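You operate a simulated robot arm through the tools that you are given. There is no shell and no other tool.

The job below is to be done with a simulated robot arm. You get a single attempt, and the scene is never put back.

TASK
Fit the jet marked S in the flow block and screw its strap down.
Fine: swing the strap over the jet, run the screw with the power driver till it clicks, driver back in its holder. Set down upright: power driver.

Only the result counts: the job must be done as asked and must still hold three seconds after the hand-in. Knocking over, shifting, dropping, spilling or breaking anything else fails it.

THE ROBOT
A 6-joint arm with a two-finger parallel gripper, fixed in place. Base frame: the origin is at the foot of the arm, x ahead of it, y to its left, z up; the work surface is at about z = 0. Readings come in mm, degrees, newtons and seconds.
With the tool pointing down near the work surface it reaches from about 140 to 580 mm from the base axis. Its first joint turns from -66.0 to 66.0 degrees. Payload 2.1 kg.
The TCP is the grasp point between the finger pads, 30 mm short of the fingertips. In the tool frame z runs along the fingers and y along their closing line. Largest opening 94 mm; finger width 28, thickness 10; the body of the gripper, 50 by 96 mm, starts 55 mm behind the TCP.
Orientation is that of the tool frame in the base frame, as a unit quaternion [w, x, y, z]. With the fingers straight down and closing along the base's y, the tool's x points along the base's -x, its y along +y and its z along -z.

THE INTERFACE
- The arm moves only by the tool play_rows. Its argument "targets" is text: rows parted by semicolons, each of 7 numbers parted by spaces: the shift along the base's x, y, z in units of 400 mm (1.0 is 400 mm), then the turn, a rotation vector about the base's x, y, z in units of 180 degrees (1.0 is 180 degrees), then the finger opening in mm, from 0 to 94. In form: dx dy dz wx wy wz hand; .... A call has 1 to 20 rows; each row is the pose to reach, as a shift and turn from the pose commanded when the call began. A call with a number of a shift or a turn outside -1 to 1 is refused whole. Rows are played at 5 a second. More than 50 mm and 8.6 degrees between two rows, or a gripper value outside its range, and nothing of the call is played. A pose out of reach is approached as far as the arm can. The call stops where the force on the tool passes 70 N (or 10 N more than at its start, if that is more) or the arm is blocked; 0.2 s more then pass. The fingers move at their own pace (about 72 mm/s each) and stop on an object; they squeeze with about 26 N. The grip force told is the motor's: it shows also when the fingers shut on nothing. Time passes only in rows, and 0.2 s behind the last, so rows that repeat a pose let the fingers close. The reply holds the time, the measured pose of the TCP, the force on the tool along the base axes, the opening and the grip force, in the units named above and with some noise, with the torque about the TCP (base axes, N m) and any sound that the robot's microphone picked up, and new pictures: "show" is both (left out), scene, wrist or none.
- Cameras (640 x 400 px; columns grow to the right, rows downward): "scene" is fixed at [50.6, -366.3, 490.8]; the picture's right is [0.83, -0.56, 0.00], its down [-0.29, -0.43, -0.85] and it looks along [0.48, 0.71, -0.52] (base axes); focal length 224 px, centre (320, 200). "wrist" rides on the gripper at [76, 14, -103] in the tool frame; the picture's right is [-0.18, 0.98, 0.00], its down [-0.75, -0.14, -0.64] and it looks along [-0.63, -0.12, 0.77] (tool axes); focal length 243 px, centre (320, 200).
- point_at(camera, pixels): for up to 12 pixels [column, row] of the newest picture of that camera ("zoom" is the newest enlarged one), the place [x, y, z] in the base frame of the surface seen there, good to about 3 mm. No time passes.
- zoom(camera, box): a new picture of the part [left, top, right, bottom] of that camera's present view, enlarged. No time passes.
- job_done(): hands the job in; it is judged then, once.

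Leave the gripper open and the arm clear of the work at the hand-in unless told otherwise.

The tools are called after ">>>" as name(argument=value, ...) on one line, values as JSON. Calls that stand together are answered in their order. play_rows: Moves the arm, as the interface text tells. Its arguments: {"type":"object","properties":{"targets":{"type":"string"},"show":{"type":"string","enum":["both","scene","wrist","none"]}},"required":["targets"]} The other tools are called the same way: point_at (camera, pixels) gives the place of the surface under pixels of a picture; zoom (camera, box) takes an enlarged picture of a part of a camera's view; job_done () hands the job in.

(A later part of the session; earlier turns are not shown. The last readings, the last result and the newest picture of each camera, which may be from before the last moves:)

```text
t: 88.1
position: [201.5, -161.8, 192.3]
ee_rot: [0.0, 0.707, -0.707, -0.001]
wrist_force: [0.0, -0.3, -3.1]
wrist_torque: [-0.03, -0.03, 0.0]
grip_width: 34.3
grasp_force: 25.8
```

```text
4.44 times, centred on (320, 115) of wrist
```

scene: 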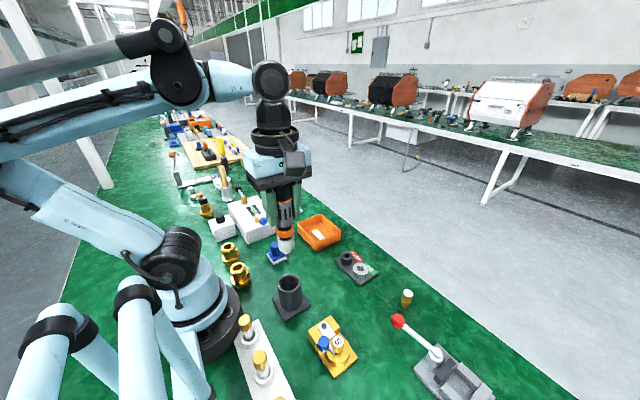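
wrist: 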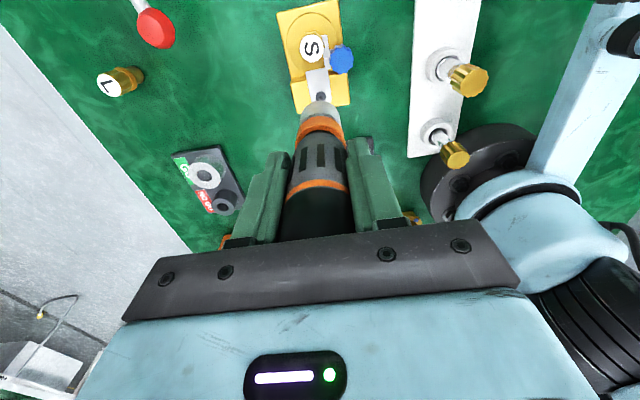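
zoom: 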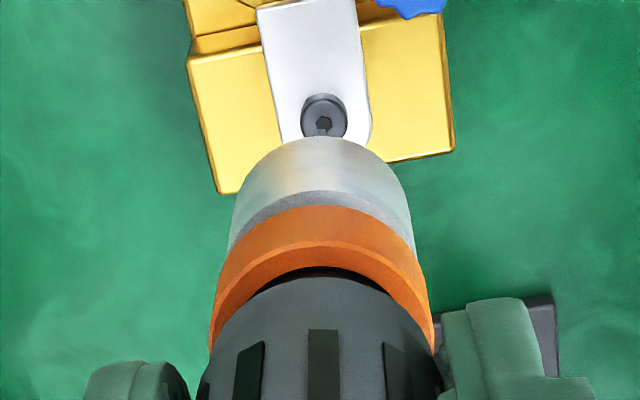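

Now the wrist view shows the bit and hex together. I zoom there for a fine check.

>>> zoom(camera="wrist", box=[310, 88, 332, 104])

>>> zoom(camera="scene", box=[316, 312, 332, 324])

```text
16.00 times, centred on (321, 96) of wrist
```

zoom: 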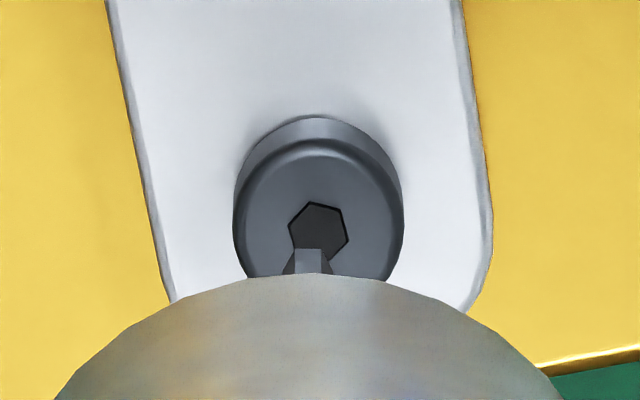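

```text
16.00 times, centred on (324, 318) of scene
```

zoom: 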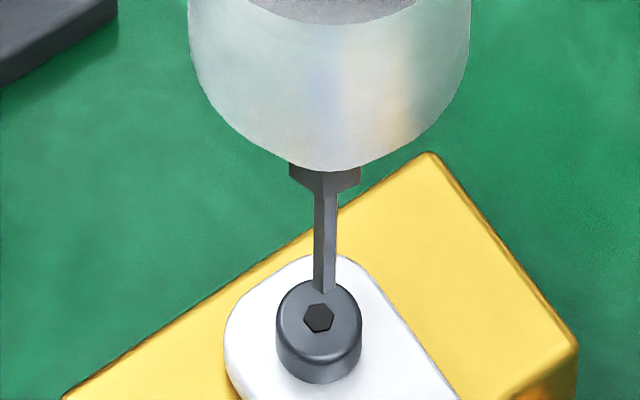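

Very clear: hex centre (318,230), bit about 0.65 mm to +x and 0.15 mm to +y. I correct (-0.7,-0.15), lower 4 mm and check again.

>>> play_rows(targets="-0.0017 -0.0004 0 0 0 0 28; -0.0017 -0.0004 -0.005 0 0 0 28; -0.0017 -0.0004 -0.01 0 0 0 28; -0.0017 -0.0004 -0.01 0 0 0 28; -0.0017 -0.0004 -0.01 0 0 0 28", show="wrist")

>>> zoom(camera="wrist", box=[310, 88, 332, 104])

>>> zoom(camera="scene", box=[316, 312, 332, 324])

```text
t: 89.3
position: [200.0, -162.9, 189.7]
ee_rot: [0.001, 0.707, -0.707, 0.0]
wrist_force: [0.2, 0.0, -3.7]
wrist_torque: [-0.03, 0.0, -0.02]
grip_width: 34.1
grasp_force: 26.3
```

wrist: 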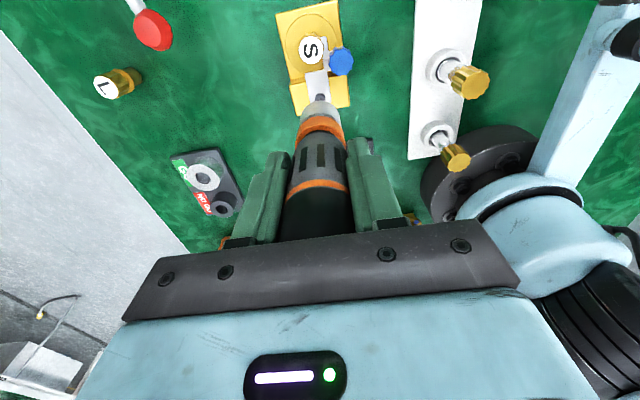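

```text
16.00 times, centred on (321, 96) of wrist
```

zoom: 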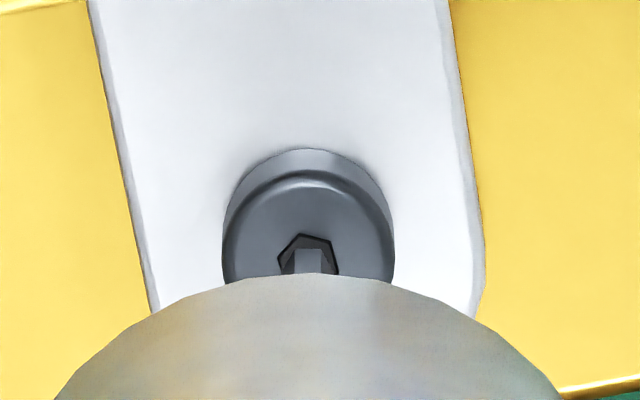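

```text
16.00 times, centred on (324, 318) of scene
```

zoom: 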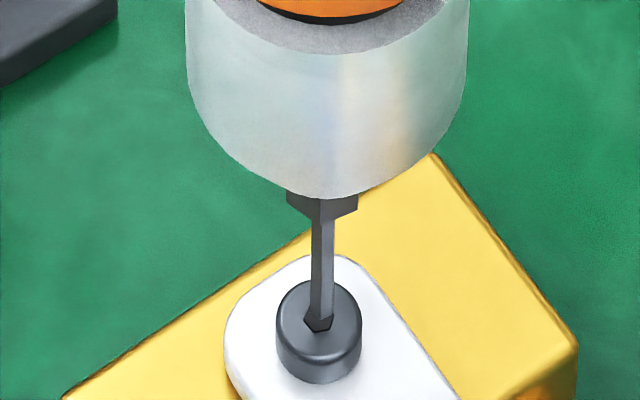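

x is aligned; y seems about 0.35 mm too far to −y. I correct +0.35 in y and lower 1.5 mm.

>>> play_rows(targets="0 0.0009 0 0 0 0 28; 0 0.0009 -0.0038 0 0 0 28; 0 0.0009 -0.0038 0 0 0 28; 0 0.0009 -0.0038 0 0 0 28", show="wrist")

>>> zoom(camera="wrist", box=[310, 88, 332, 104])

>>> zoom(camera="scene", box=[316, 312, 332, 324])

```text
t: 90.3
position: [200.8, -161.7, 187.9]
ee_rot: [0.001, 0.707, -0.707, 0.0]
wrist_force: [-0.4, -0.4, -3.8]
wrist_torque: [-0.02, -0.01, -0.01]
grip_width: 34.3
grasp_force: 25.8
```

wrist: 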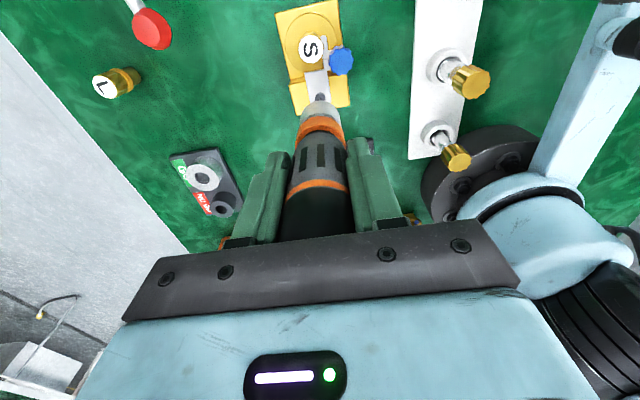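

```text
16.00 times, centred on (321, 96) of wrist
```

zoom: 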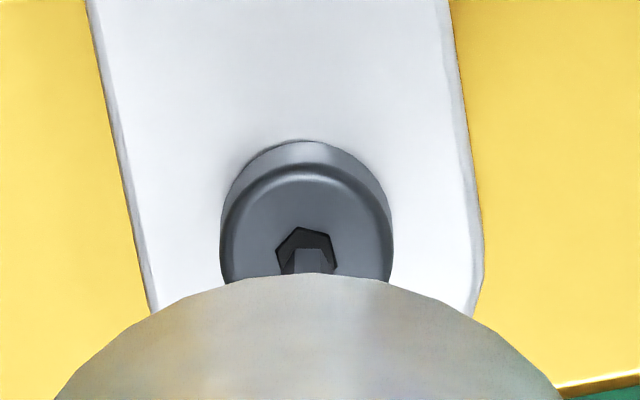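

```text
16.00 times, centred on (324, 318) of scene
```

zoom: 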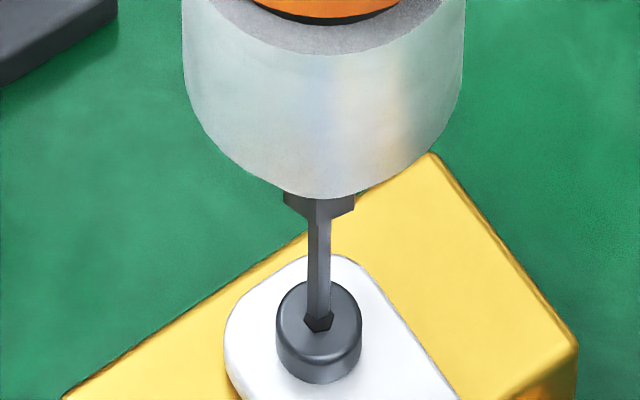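

The step overshot a little: now about +0.5 mm in y. I correct −0.4 mm and re-look.

>>> play_rows(targets="0 -0.001 0 0 0 0 28; 0 -0.001 0 0 0 0 28; 0 -0.001 0 0 0 0 28", show="wrist")

>>> zoom(camera="wrist", box=[310, 88, 332, 104])

>>> zoom(camera="scene", box=[316, 312, 332, 324])

```text
t: 91.1
position: [198.9, -163.1, 187.6]
ee_rot: [0.0, 0.707, -0.707, 0.0]
wrist_force: [1.0, 0.6, -3.2]
wrist_torque: [0.01, -0.01, 0.0]
grip_width: 33.9
grasp_force: 25.7
```

wrist: 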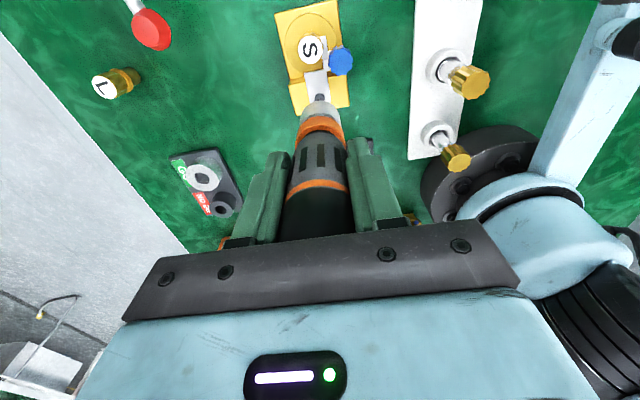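

```text
16.00 times, centred on (321, 96) of wrist
```

zoom: 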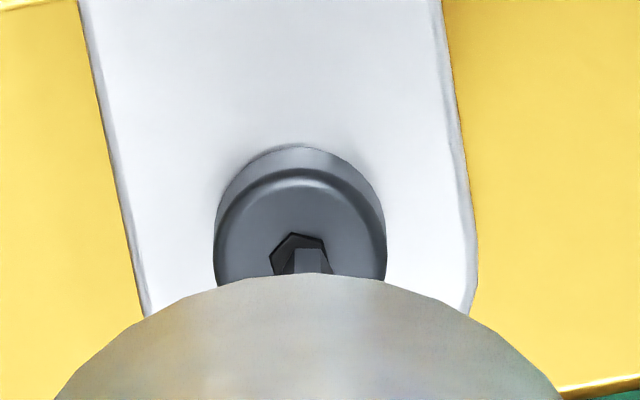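

```text
16.00 times, centred on (324, 318) of scene
```

zoom: 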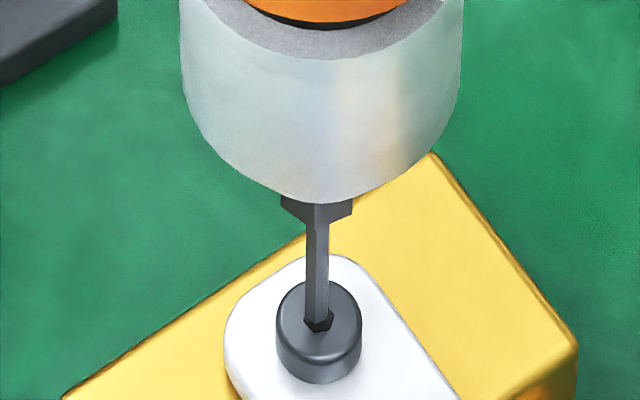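

y is good now; x drifted to about −0.5 mm. Correcting +0.45 mm in x.

>>> play_rows(targets="0.0011 0 0 0 0 0 28; 0.0011 0 0 0 0 0 28", show="wrist")

>>> zoom(camera="wrist", box=[310, 88, 332, 104])

>>> zoom(camera="scene", box=[316, 312, 332, 324])

```text
t: 91.7
position: [200.5, -161.8, 188.4]
ee_rot: [0.0, 0.707, -0.707, 0.0]
wrist_force: [-0.8, -1.3, -3.5]
wrist_torque: [0.0, 0.01, 0.02]
grip_width: 34.3
grasp_force: 26.6
```

wrist: 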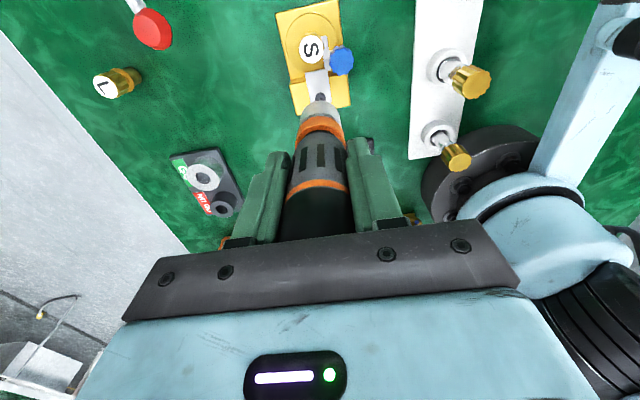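

```text
16.00 times, centred on (321, 96) of wrist
```

zoom: 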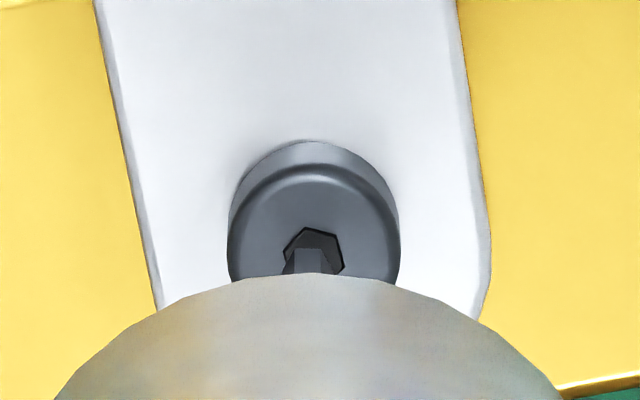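

```text
16.00 times, centred on (324, 318) of scene
```

zoom: 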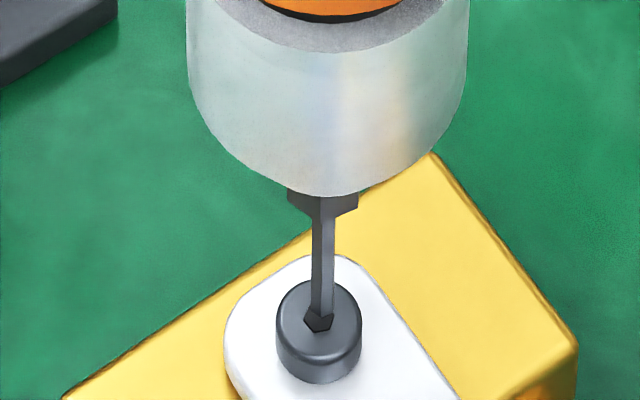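

The arm settles with ±0.4 mm scatter per small move. Now bit is ~0.35 mm to +x. I'll correct −0.3 and lower 1 mm, then re-check.

>>> play_rows(targets="-0.0008 0 -0.0025 0 0 0 28; -0.0008 0 -0.0025 0 0 0 28", show="wrist")

>>> zoom(camera="wrist", box=[310, 88, 332, 104])

>>> zoom(camera="scene", box=[316, 312, 332, 324])

```text
t: 92.3
position: [200.6, -162.9, 186.8]
ee_rot: [0.001, 0.708, -0.707, 0.0]
wrist_force: [-0.1, -0.1, -2.9]
wrist_torque: [0.01, 0.02, 0.0]
grip_width: 34.0
grasp_force: 25.7
```

wrist: 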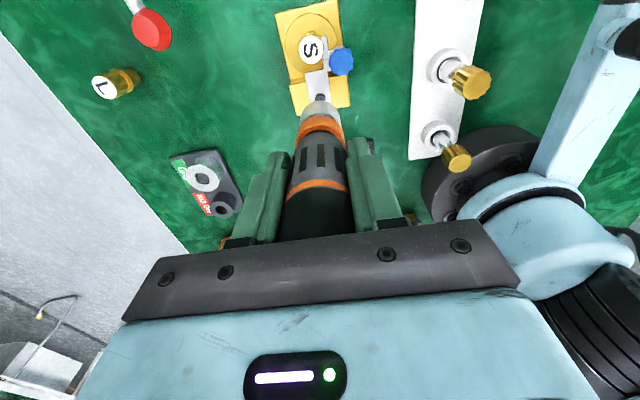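

```text
16.00 times, centred on (321, 96) of wrist
```

zoom: 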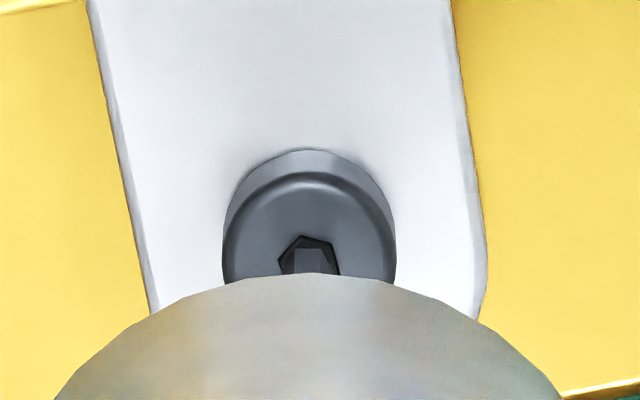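

```text
16.00 times, centred on (324, 318) of scene
```

zoom: 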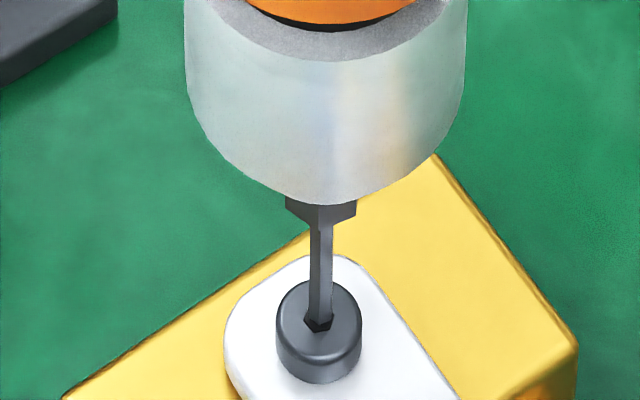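

Now well aligned: hex centre (309,262), bit centre col 308, about 1.7 mm above. Lowering 1.5 mm.

>>> play_rows(targets="0 0 -0.0019 0 0 0 28; 0 0 -0.0038 0 0 0 28", show="wrist")

>>> zoom(camera="wrist", box=[310, 88, 332, 104])

>>> zoom(camera="scene", box=[316, 312, 332, 324])

```text
t: 92.9
position: [200.4, -161.9, 186.4]
ee_rot: [0.0, -0.707, 0.707, 0.0]
wrist_force: [0.0, 0.4, -3.2]
wrist_torque: [-0.04, -0.03, 0.0]
grip_width: 34.5
grasp_force: 26.2
```

wrist: 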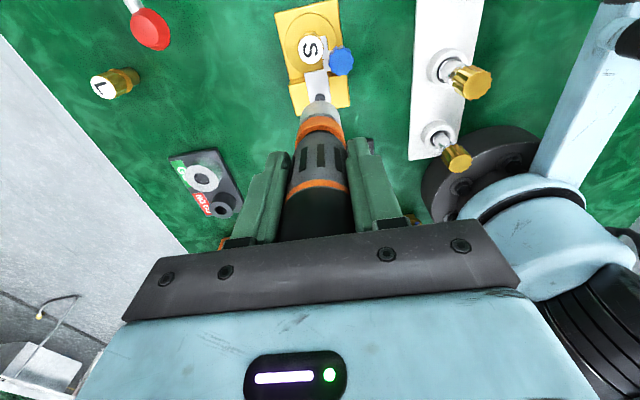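

```text
16.00 times, centred on (321, 96) of wrist
```

zoom: 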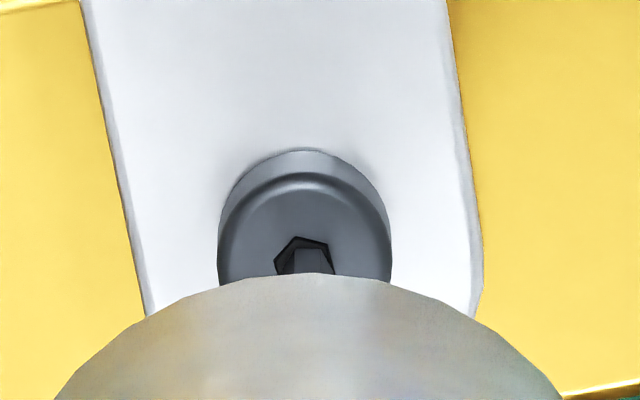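

```text
16.00 times, centred on (324, 318) of scene
```

zoom: 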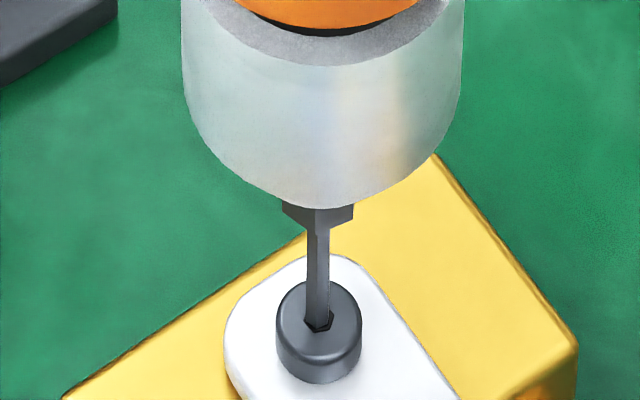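

Offsets are within 0.2 mm. Going down another 1.5 mm with a +0.1 mm x trim.

>>> play_rows(targets="0.0003 -0.0003 -0.0019 0 0 0 28; 0.0003 -0.0003 -0.0038 0 0 0 28", show="wrist")

>>> zoom(camera="wrist", box=[310, 88, 332, 104])

>>> zoom(camera="scene", box=[316, 312, 332, 324])

```text
t: 93.5
position: [199.6, -163.0, 184.9]
ee_rot: [0.0, -0.707, 0.708, 0.001]
wrist_force: [-3.9, 1.2, 42.9]
wrist_torque: [0.35, 0.53, 0.26]
grip_width: 34.2
grasp_force: 26.1
```

wrist: 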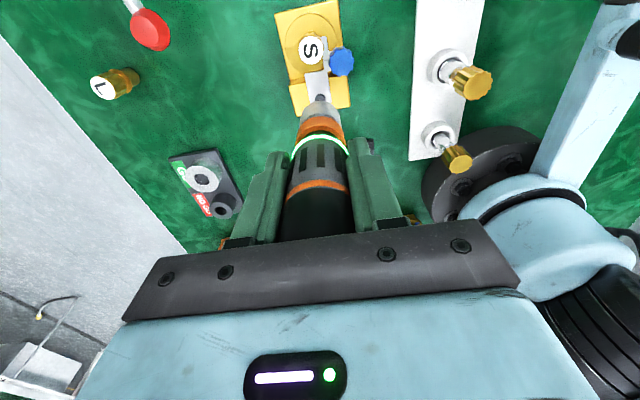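

```text
16.00 times, centred on (321, 96) of wrist
```

zoom: 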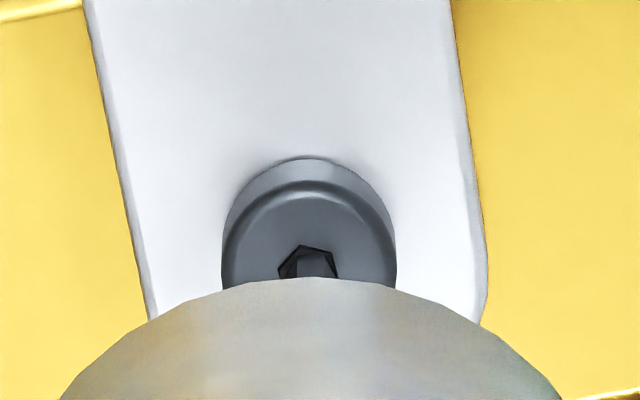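

```text
16.00 times, centred on (324, 318) of scene
```

zoom: 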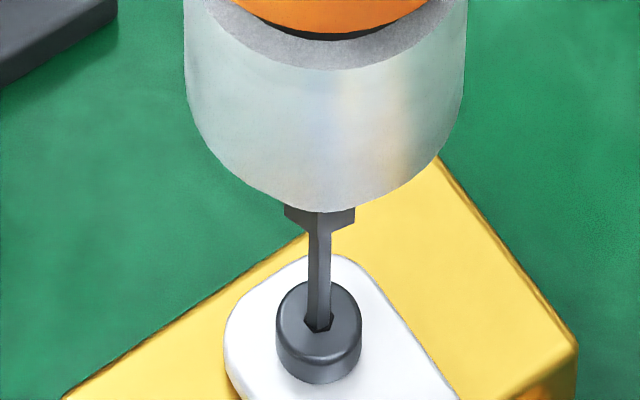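

Motor on: 46 N push through the palm, torque 0.26. Holding to see it build up.

>>> play_rows(targets="0 0 0 0 0 0 28; 0 0 0 0 0 0 28; 0 0 0 0 0 0 28", show="wrist")

>>> zoom(camera="wrist", box=[310, 88, 332, 104])

>>> zoom(camera="wrist", box=[280, 80, 360, 160])

>>> zoom(camera="scene", box=[316, 312, 332, 324])

```text
t: 94.3
position: [199.2, -162.6, 185.3]
ee_rot: [0.0, -0.707, 0.707, 0.0]
wrist_force: [-5.7, 1.6, 50.9]
wrist_torque: [0.36, 0.74, 0.35]
grip_width: 34.4
grasp_force: 25.9
```

wrist: 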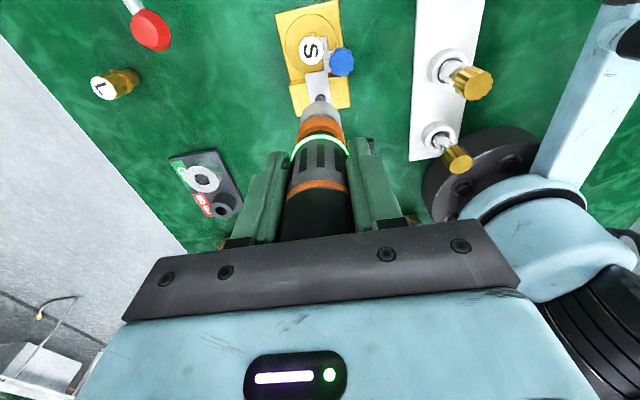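

```text
16.00 times, centred on (321, 96) of wrist
```

zoom: 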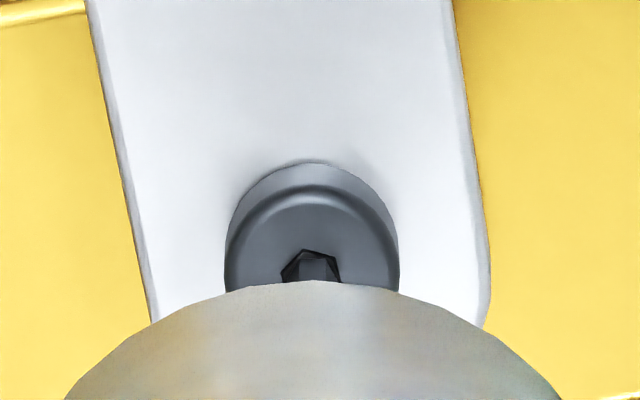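

```text
5.00 times, centred on (320, 120) of wrist
```

zoom: 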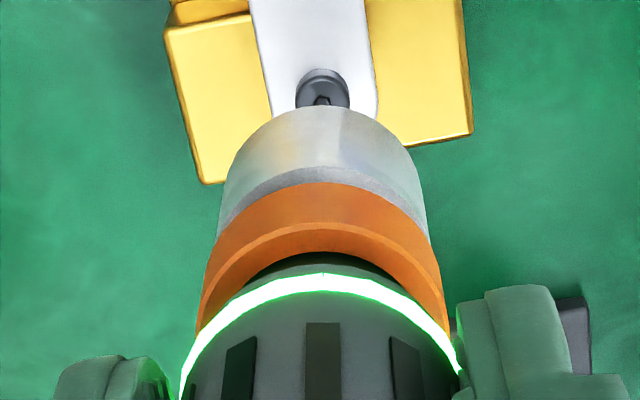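

```text
16.00 times, centred on (324, 318) of scene
```

zoom: 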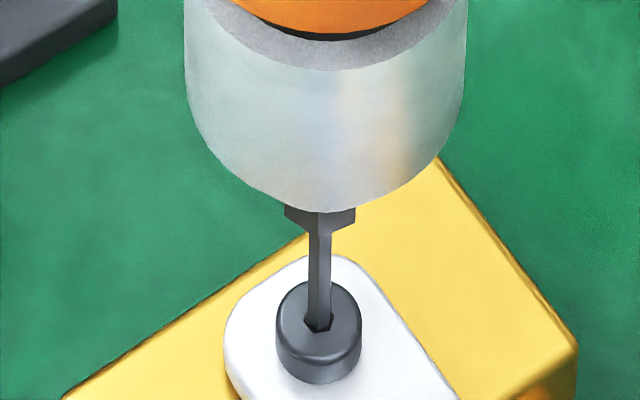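

Lateral reaction shows the tip is now captured in the socket; torque 0.35. Holding on for the click.

>>> play_rows(targets="0 0 0 0 0 0 28; 0 0 0 0 0 0 28; 0 0 0 0 0 0 28; 0 0 0 0 0 0 28; 0 0 0 0 0 0 28; 0 0 0 0 0 0 28", show="wrist")

>>> zoom(camera="wrist", box=[310, 88, 332, 104])

>>> zoom(camera="scene", box=[316, 312, 332, 324])

```text
t: 95.7
position: [201.2, -163.0, 185.0]
ee_rot: [0.0, 0.707, -0.707, 0.0]
wrist_force: [-5.8, 0.5, 49.6]
wrist_torque: [0.13, 0.77, 0.4]
grip_width: 34.6
grasp_force: 26.4
```

wrist: 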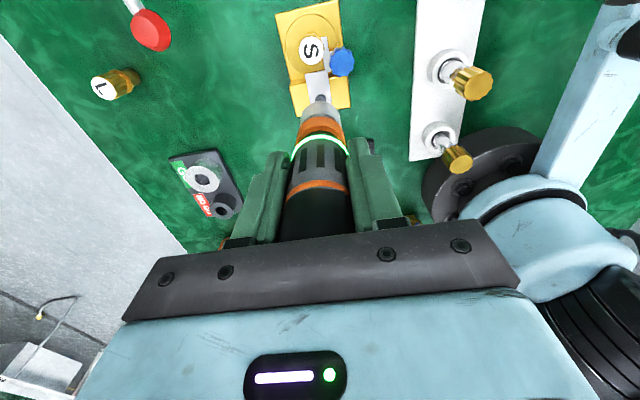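

```text
16.00 times, centred on (321, 96) of wrist
```

zoom: 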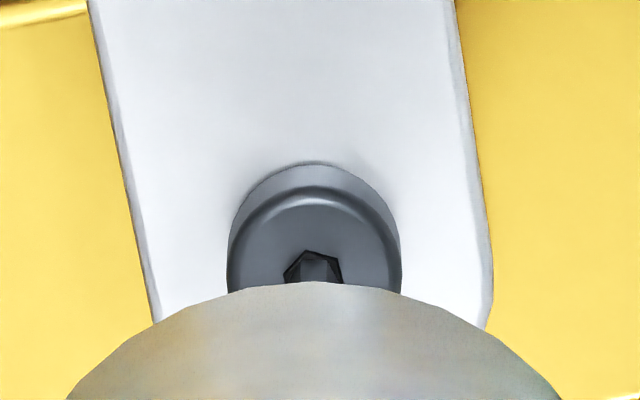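

```text
16.00 times, centred on (324, 318) of scene
```

zoom: 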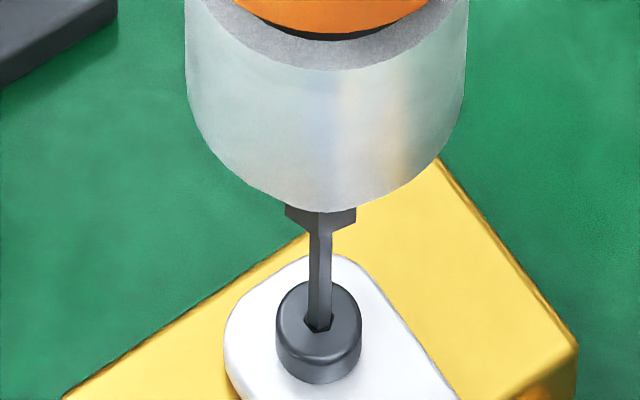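

Torque has reached about 0.40. Holding longer for the click.

>>> play_rows(targets="0 0 0 0 0 0 28; 0 0 0 0 0 0 28; 0 0 0 0 0 0 28; 0 0 0 0 0 0 28; 0 0 0 0 0 0 28; 0 0 0 0 0 0 28; 0 0 0 0 0 0 28; 0 0 0 0 0 0 28; 0 0 0 0 0 0 28; 0 0 0 0 0 0 28", show="wrist")

>>> zoom(camera="wrist", box=[310, 88, 332, 104])

>>> zoom(camera="wrist", box=[280, 80, 360, 160])

```text
t: 97.9
position: [200.7, -163.3, 184.1]
ee_rot: [0.0, -0.707, 0.707, 0.0]
wrist_force: [-3.4, -2.0, 49.2]
wrist_torque: [-0.08, 0.55, 0.0]
grip_width: 34.0
grasp_force: 26.0
```

wrist: 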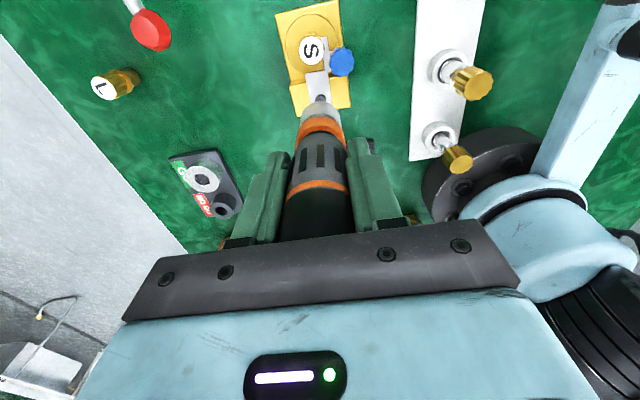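

```text
16.00 times, centred on (321, 96) of wrist
```

zoom: 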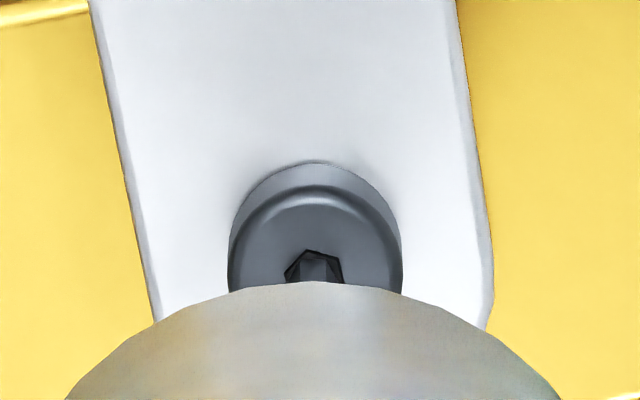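

```text
5.00 times, centred on (320, 120) of wrist
```

zoom: 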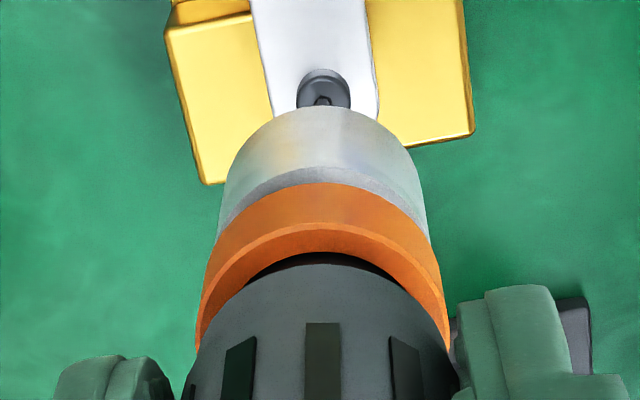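

The LED went off and torque dropped to 0 while I was still pushing 52 N – right after reaching 0.40 N·m: the clutch has tripped. I lift off straight up and inspect the screw and strap.

>>> play_rows(targets="0 0 0.0025 0 0 0 28; 0 0 0.0075 0 0 0 28; 0 0 0.02 0 0 0 28; 0 0 0.05 0 0 0 28; 0 0 0.1 0 0 0 28; 0 0 0.1 0 0 0 28", show="both")

>>> zoom(camera="scene", box=[312, 308, 337, 332])

>>> zoom(camera="scene", box=[300, 310, 370, 370])

>>> zoom(camera="wrist", box=[290, 20, 360, 110])

```text
t: 99.3
position: [198.7, -160.7, 223.9]
ee_rot: [0.001, 0.707, -0.707, 0.0]
wrist_force: [0.1, 0.1, -4.2]
wrist_torque: [0.02, -0.02, -0.03]
grip_width: 34.1
grasp_force: 26.1
```

scene: 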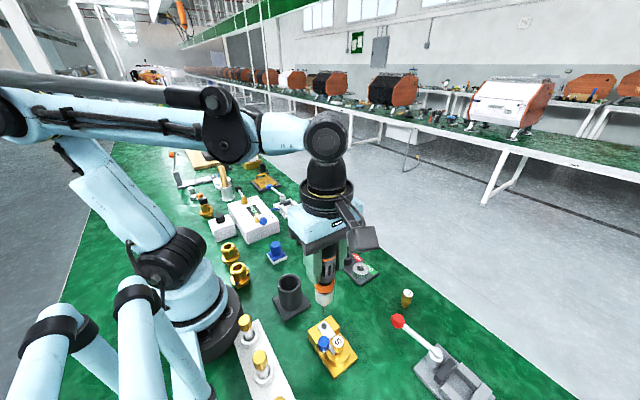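
wrist: 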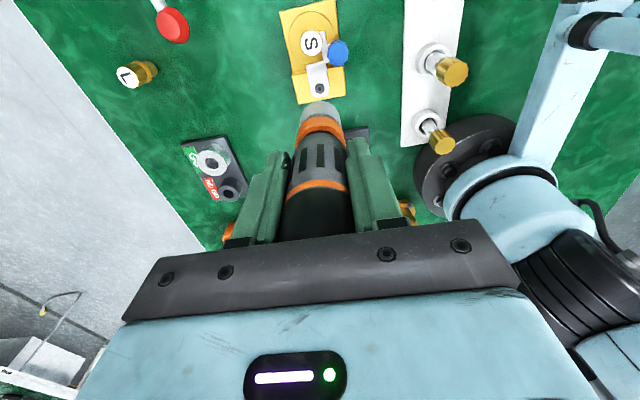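

```text
16.00 times, centred on (324, 320) of scene
```

zoom: 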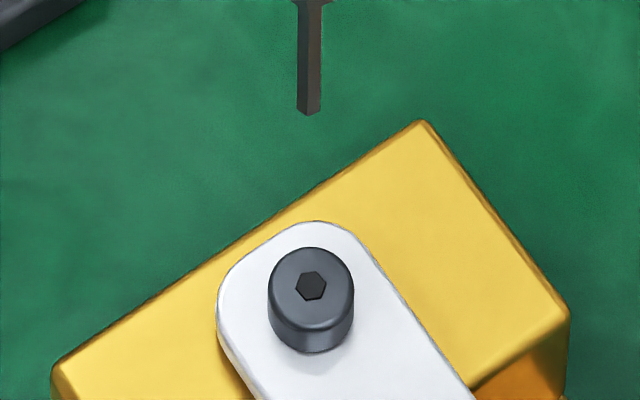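

```text
6.67 times, centred on (335, 340) of scene
```

zoom: 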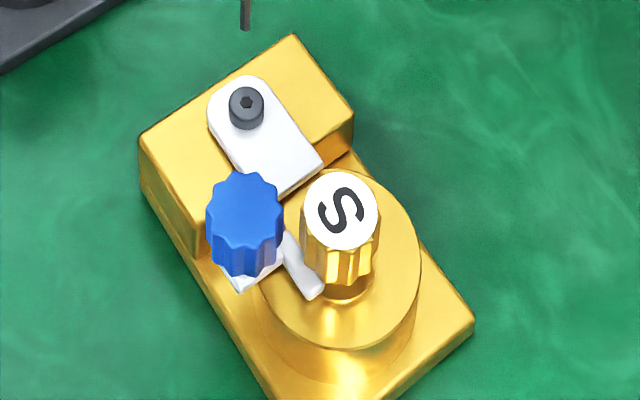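

```text
4.44 times, centred on (325, 65) of wrist
```

zoom: 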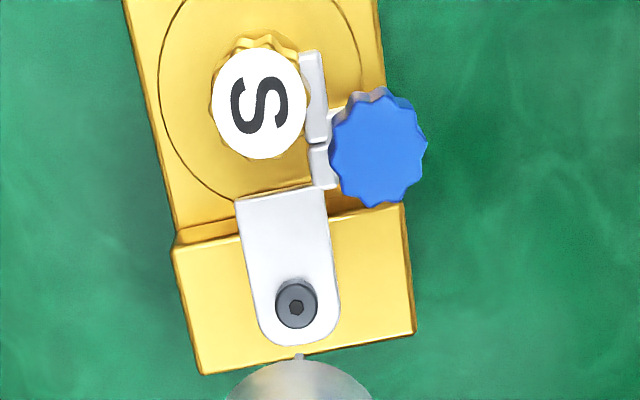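

The strap and jet look right. To judge whether the screw turned, I zoom on the hex from the wrist camera and compare with the earlier view.

>>> zoom(camera="wrist", box=[308, 80, 332, 96])

>>> zoom(camera="scene", box=[325, 338, 350, 358])

```text
16.00 times, centred on (320, 88) of wrist
```

zoom: 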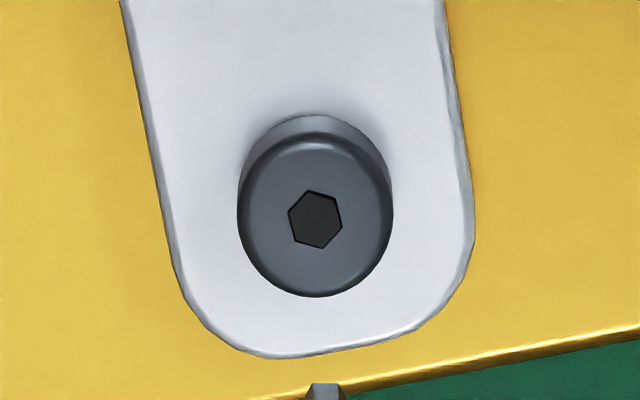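

```text
16.00 times, centred on (338, 348) of scene
```

zoom: 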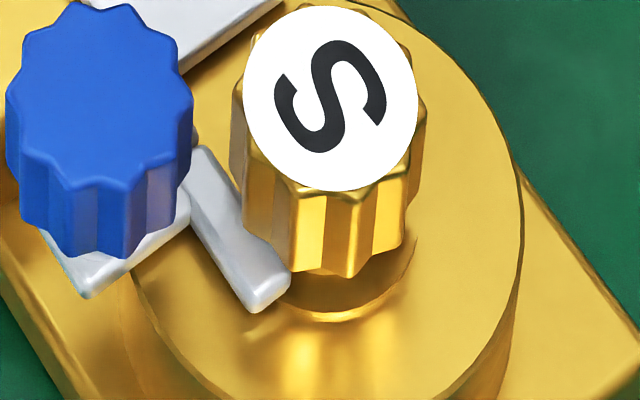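

The hex turned only about a degree between presses, which fits a screw that was already run down and has now been brought to 0.4 N·m. No click text came with that reply though, so I'll press once more to confirm the clutch trips: lower to just above the head first.

>>> play_rows(targets="0 0 -0.04 0 0 0 28; 0 0 -0.07 0 0 0 28; 0 0 -0.085 0 0 0 28; 0 0 -0.092 0 0 0 28; 0 0 -0.092 0 0 0 28", show="wrist")

>>> zoom(camera="wrist", box=[310, 88, 332, 104])

>>> zoom(camera="scene", box=[316, 312, 332, 324])

```text
t: 100.5
position: [199.6, -161.8, 187.8]
ee_rot: [0.001, 0.707, -0.707, 0.001]
wrist_force: [-0.3, -0.2, -3.2]
wrist_torque: [-0.01, -0.01, -0.02]
grip_width: 34.0
grasp_force: 26.2
```

wrist: 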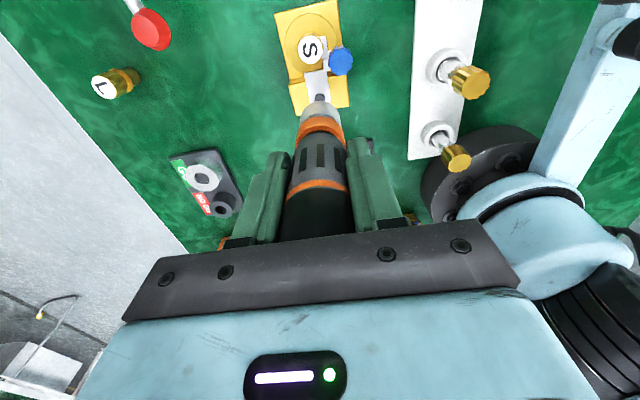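

```text
16.00 times, centred on (321, 96) of wrist
```

zoom: 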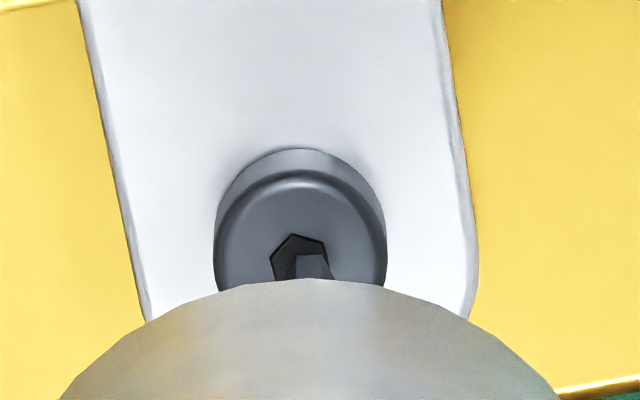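

```text
16.00 times, centred on (324, 318) of scene
```

zoom: 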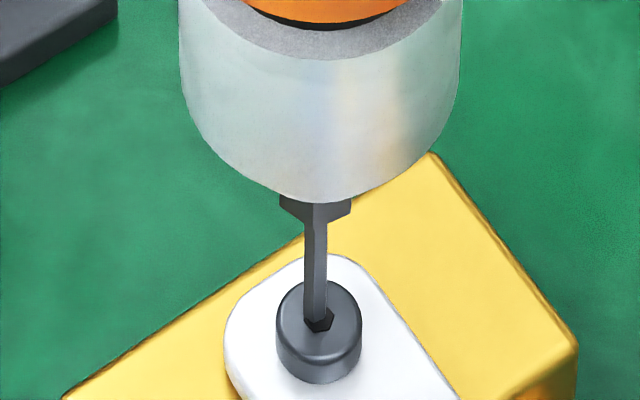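

The bit is about (−0.5,+0.25) off. Correcting and lowering 1 mm.

>>> play_rows(targets="0.0012 -0.0006 0 0 0 0 28; 0.0012 -0.0006 -0.0025 0 0 0 28; 0.0012 -0.0006 -0.0025 0 0 0 28", show="wrist")

>>> zoom(camera="wrist", box=[310, 88, 332, 104])

>>> zoom(camera="scene", box=[316, 312, 332, 324])

```text
t: 101.3
position: [199.2, -161.4, 185.8]
ee_rot: [0.0, -0.707, 0.707, 0.0]
wrist_force: [-0.9, 0.1, -3.1]
wrist_torque: [-0.01, -0.01, -0.04]
grip_width: 34.1
grasp_force: 26.0
```

wrist: 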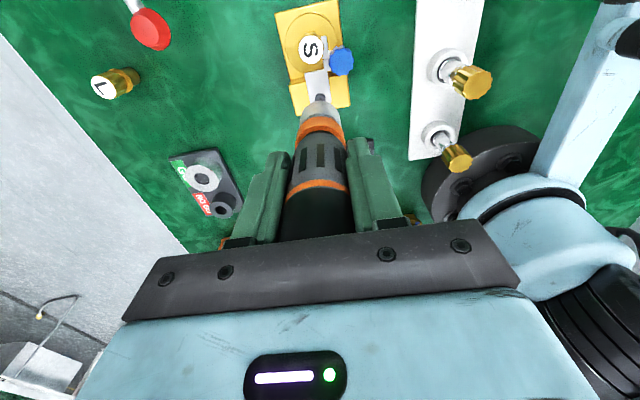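

```text
16.00 times, centred on (321, 96) of wrist
```

zoom: 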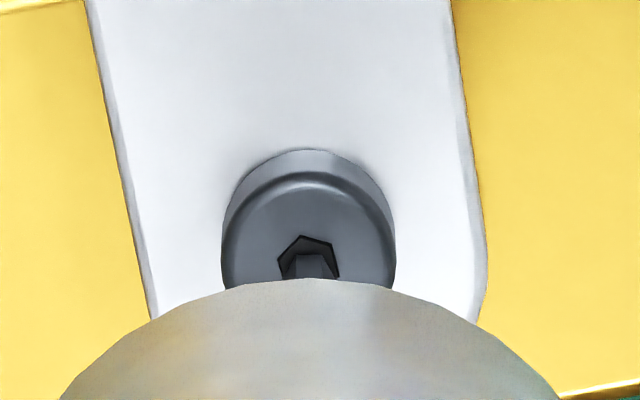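

```text
16.00 times, centred on (324, 318) of scene
```

zoom: 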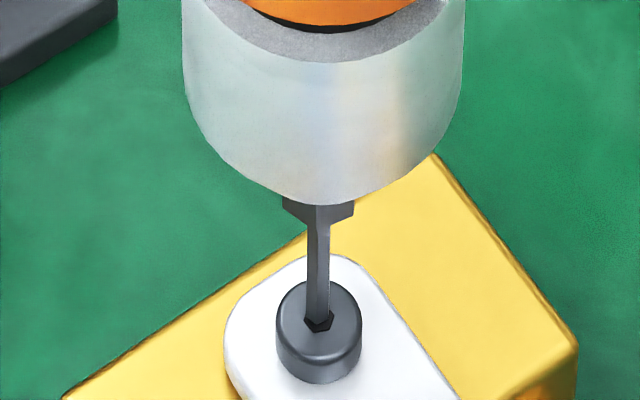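

x is centred; y is about +0.5. Shifting −0.4 in y and lowering 0.5 mm.

>>> play_rows(targets="0 -0.001 0 0 0 0 28; 0 -0.001 -0.0012 0 0 0 28; 0 -0.001 -0.0012 0 0 0 28", show="wrist")

>>> zoom(camera="wrist", box=[310, 88, 332, 104])

>>> zoom(camera="scene", box=[316, 312, 332, 324])

```text
t: 102.1
position: [199.7, -162.6, 186.1]
ee_rot: [0.0, -0.707, 0.708, 0.0]
wrist_force: [-0.1, 0.2, -3.5]
wrist_torque: [0.04, 0.0, 0.0]
grip_width: 34.2
grasp_force: 25.9
```

wrist: 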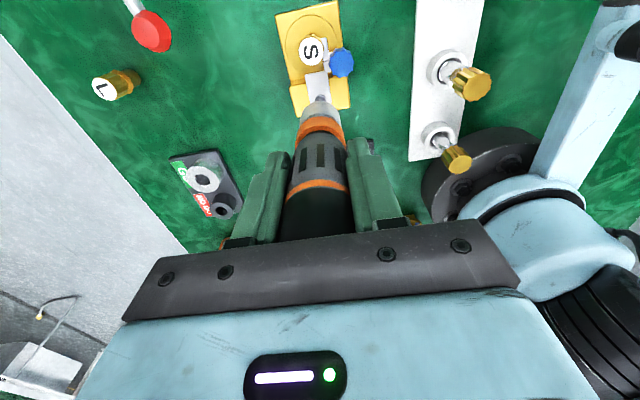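

```text
16.00 times, centred on (321, 96) of wrist
```

zoom: 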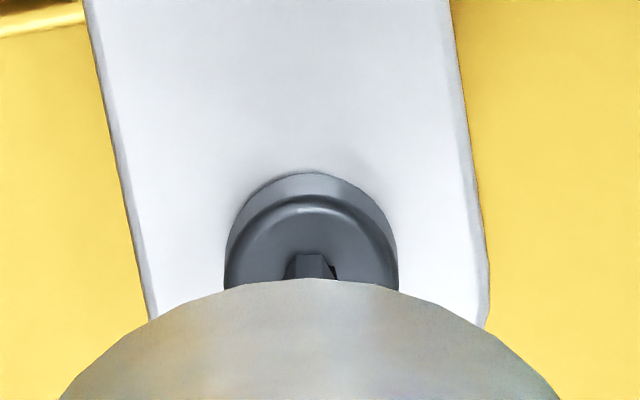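

```text
16.00 times, centred on (324, 318) of scene
```

zoom: 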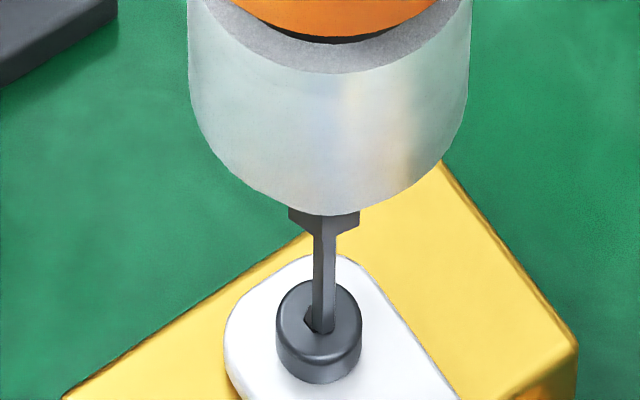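

That step overshot to about −0.7 mm in y. Commanding +0.5 mm.

>>> play_rows(targets="0 0.0012 0.001 0 0 0 28; 0 0.0012 0.001 0 0 0 28; 0 0.0012 0.001 0 0 0 28", show="wrist")

>>> zoom(camera="wrist", box=[310, 88, 332, 104])

>>> zoom(camera="scene", box=[316, 312, 332, 324])

```text
t: 102.9
position: [200.4, -163.6, 187.4]
ee_rot: [0.0, -0.707, 0.707, 0.0]
wrist_force: [-0.2, 0.1, -3.1]
wrist_torque: [-0.03, 0.01, -0.01]
grip_width: 34.4
grasp_force: 25.8
```

wrist: 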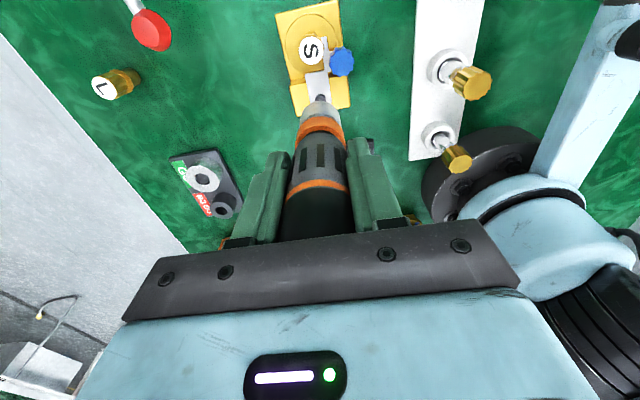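

```text
16.00 times, centred on (321, 96) of wrist
```

zoom: 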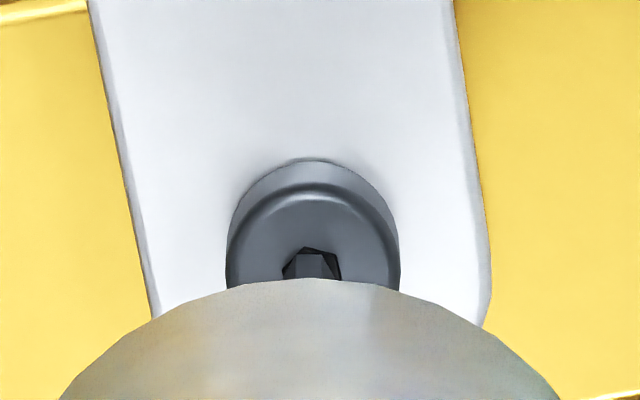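

```text
16.00 times, centred on (324, 318) of scene
```

zoom: 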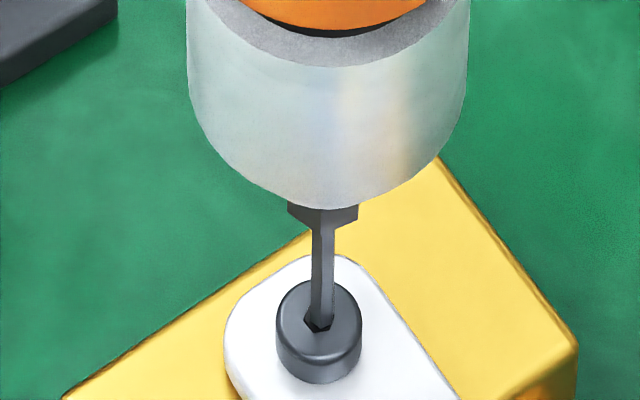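

Centred again. Pressing down 2.1 mm in small rows and watching.

>>> play_rows(targets="0 0 -0.002 0 0 0 28; 0 0 -0.004 0 0 0 28; 0 0 -0.0053 0 0 0 28", show="wrist")

>>> zoom(camera="wrist", box=[310, 88, 332, 104])

```text
t: 103.7
position: [200.4, -163.1, 185.4]
ee_rot: [0.001, 0.707, -0.707, -0.001]
wrist_force: [-2.2, -0.1, 48.8]
wrist_torque: [0.09, 0.32, 0.04]
grip_width: 34.3
grasp_force: 25.6
```

wrist: 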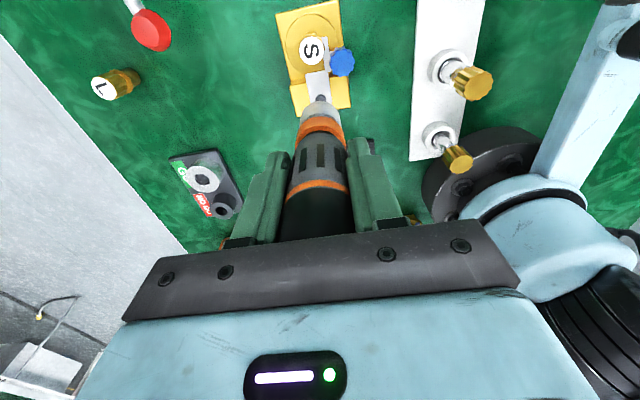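

```text
16.00 times, centred on (321, 96) of wrist
```

zoom: 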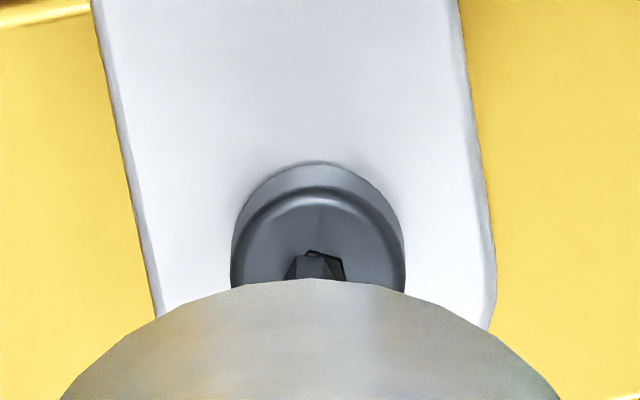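

The driver stays off now (no LED, no torque) even at 52 N – consistent with a tripped shut-off clutch. One short hold to be sure.

>>> play_rows(targets="0 0 0 0 0 0 28; 0 0 0 0 0 0 28; 0 0 0 0 0 0 28; 0 0 0 0 0 0 28; 0 0 0 0 0 0 28", show="wrist")

>>> zoom(camera="wrist", box=[280, 80, 360, 160])

```text
t: 104.9
position: [200.6, -162.8, 185.3]
ee_rot: [0.0, -0.706, 0.708, 0.002]
wrist_force: [-2.0, -0.4, 53.2]
wrist_torque: [-0.03, 0.37, -0.01]
grip_width: 34.1
grasp_force: 26.3
```

wrist: 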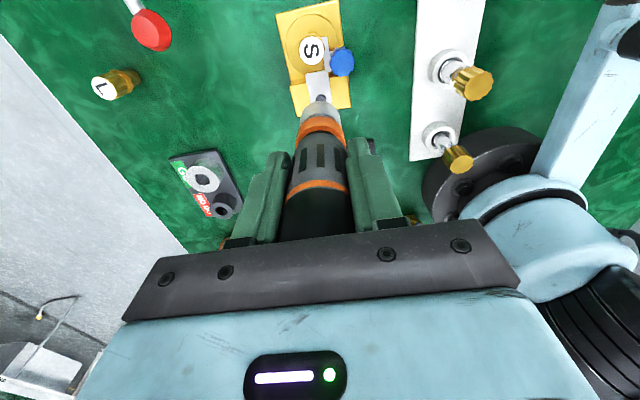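

```text
5.00 times, centred on (320, 120) of wrist
```

zoom: 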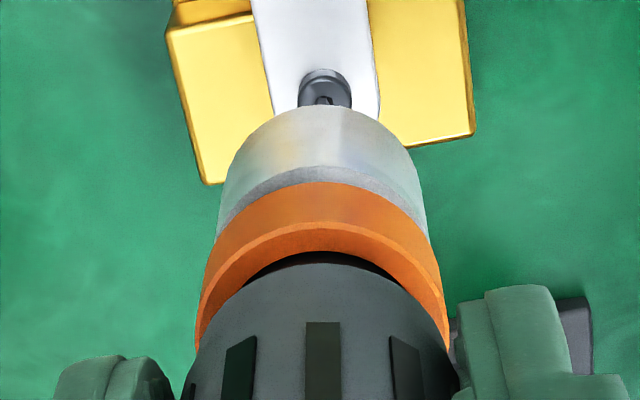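

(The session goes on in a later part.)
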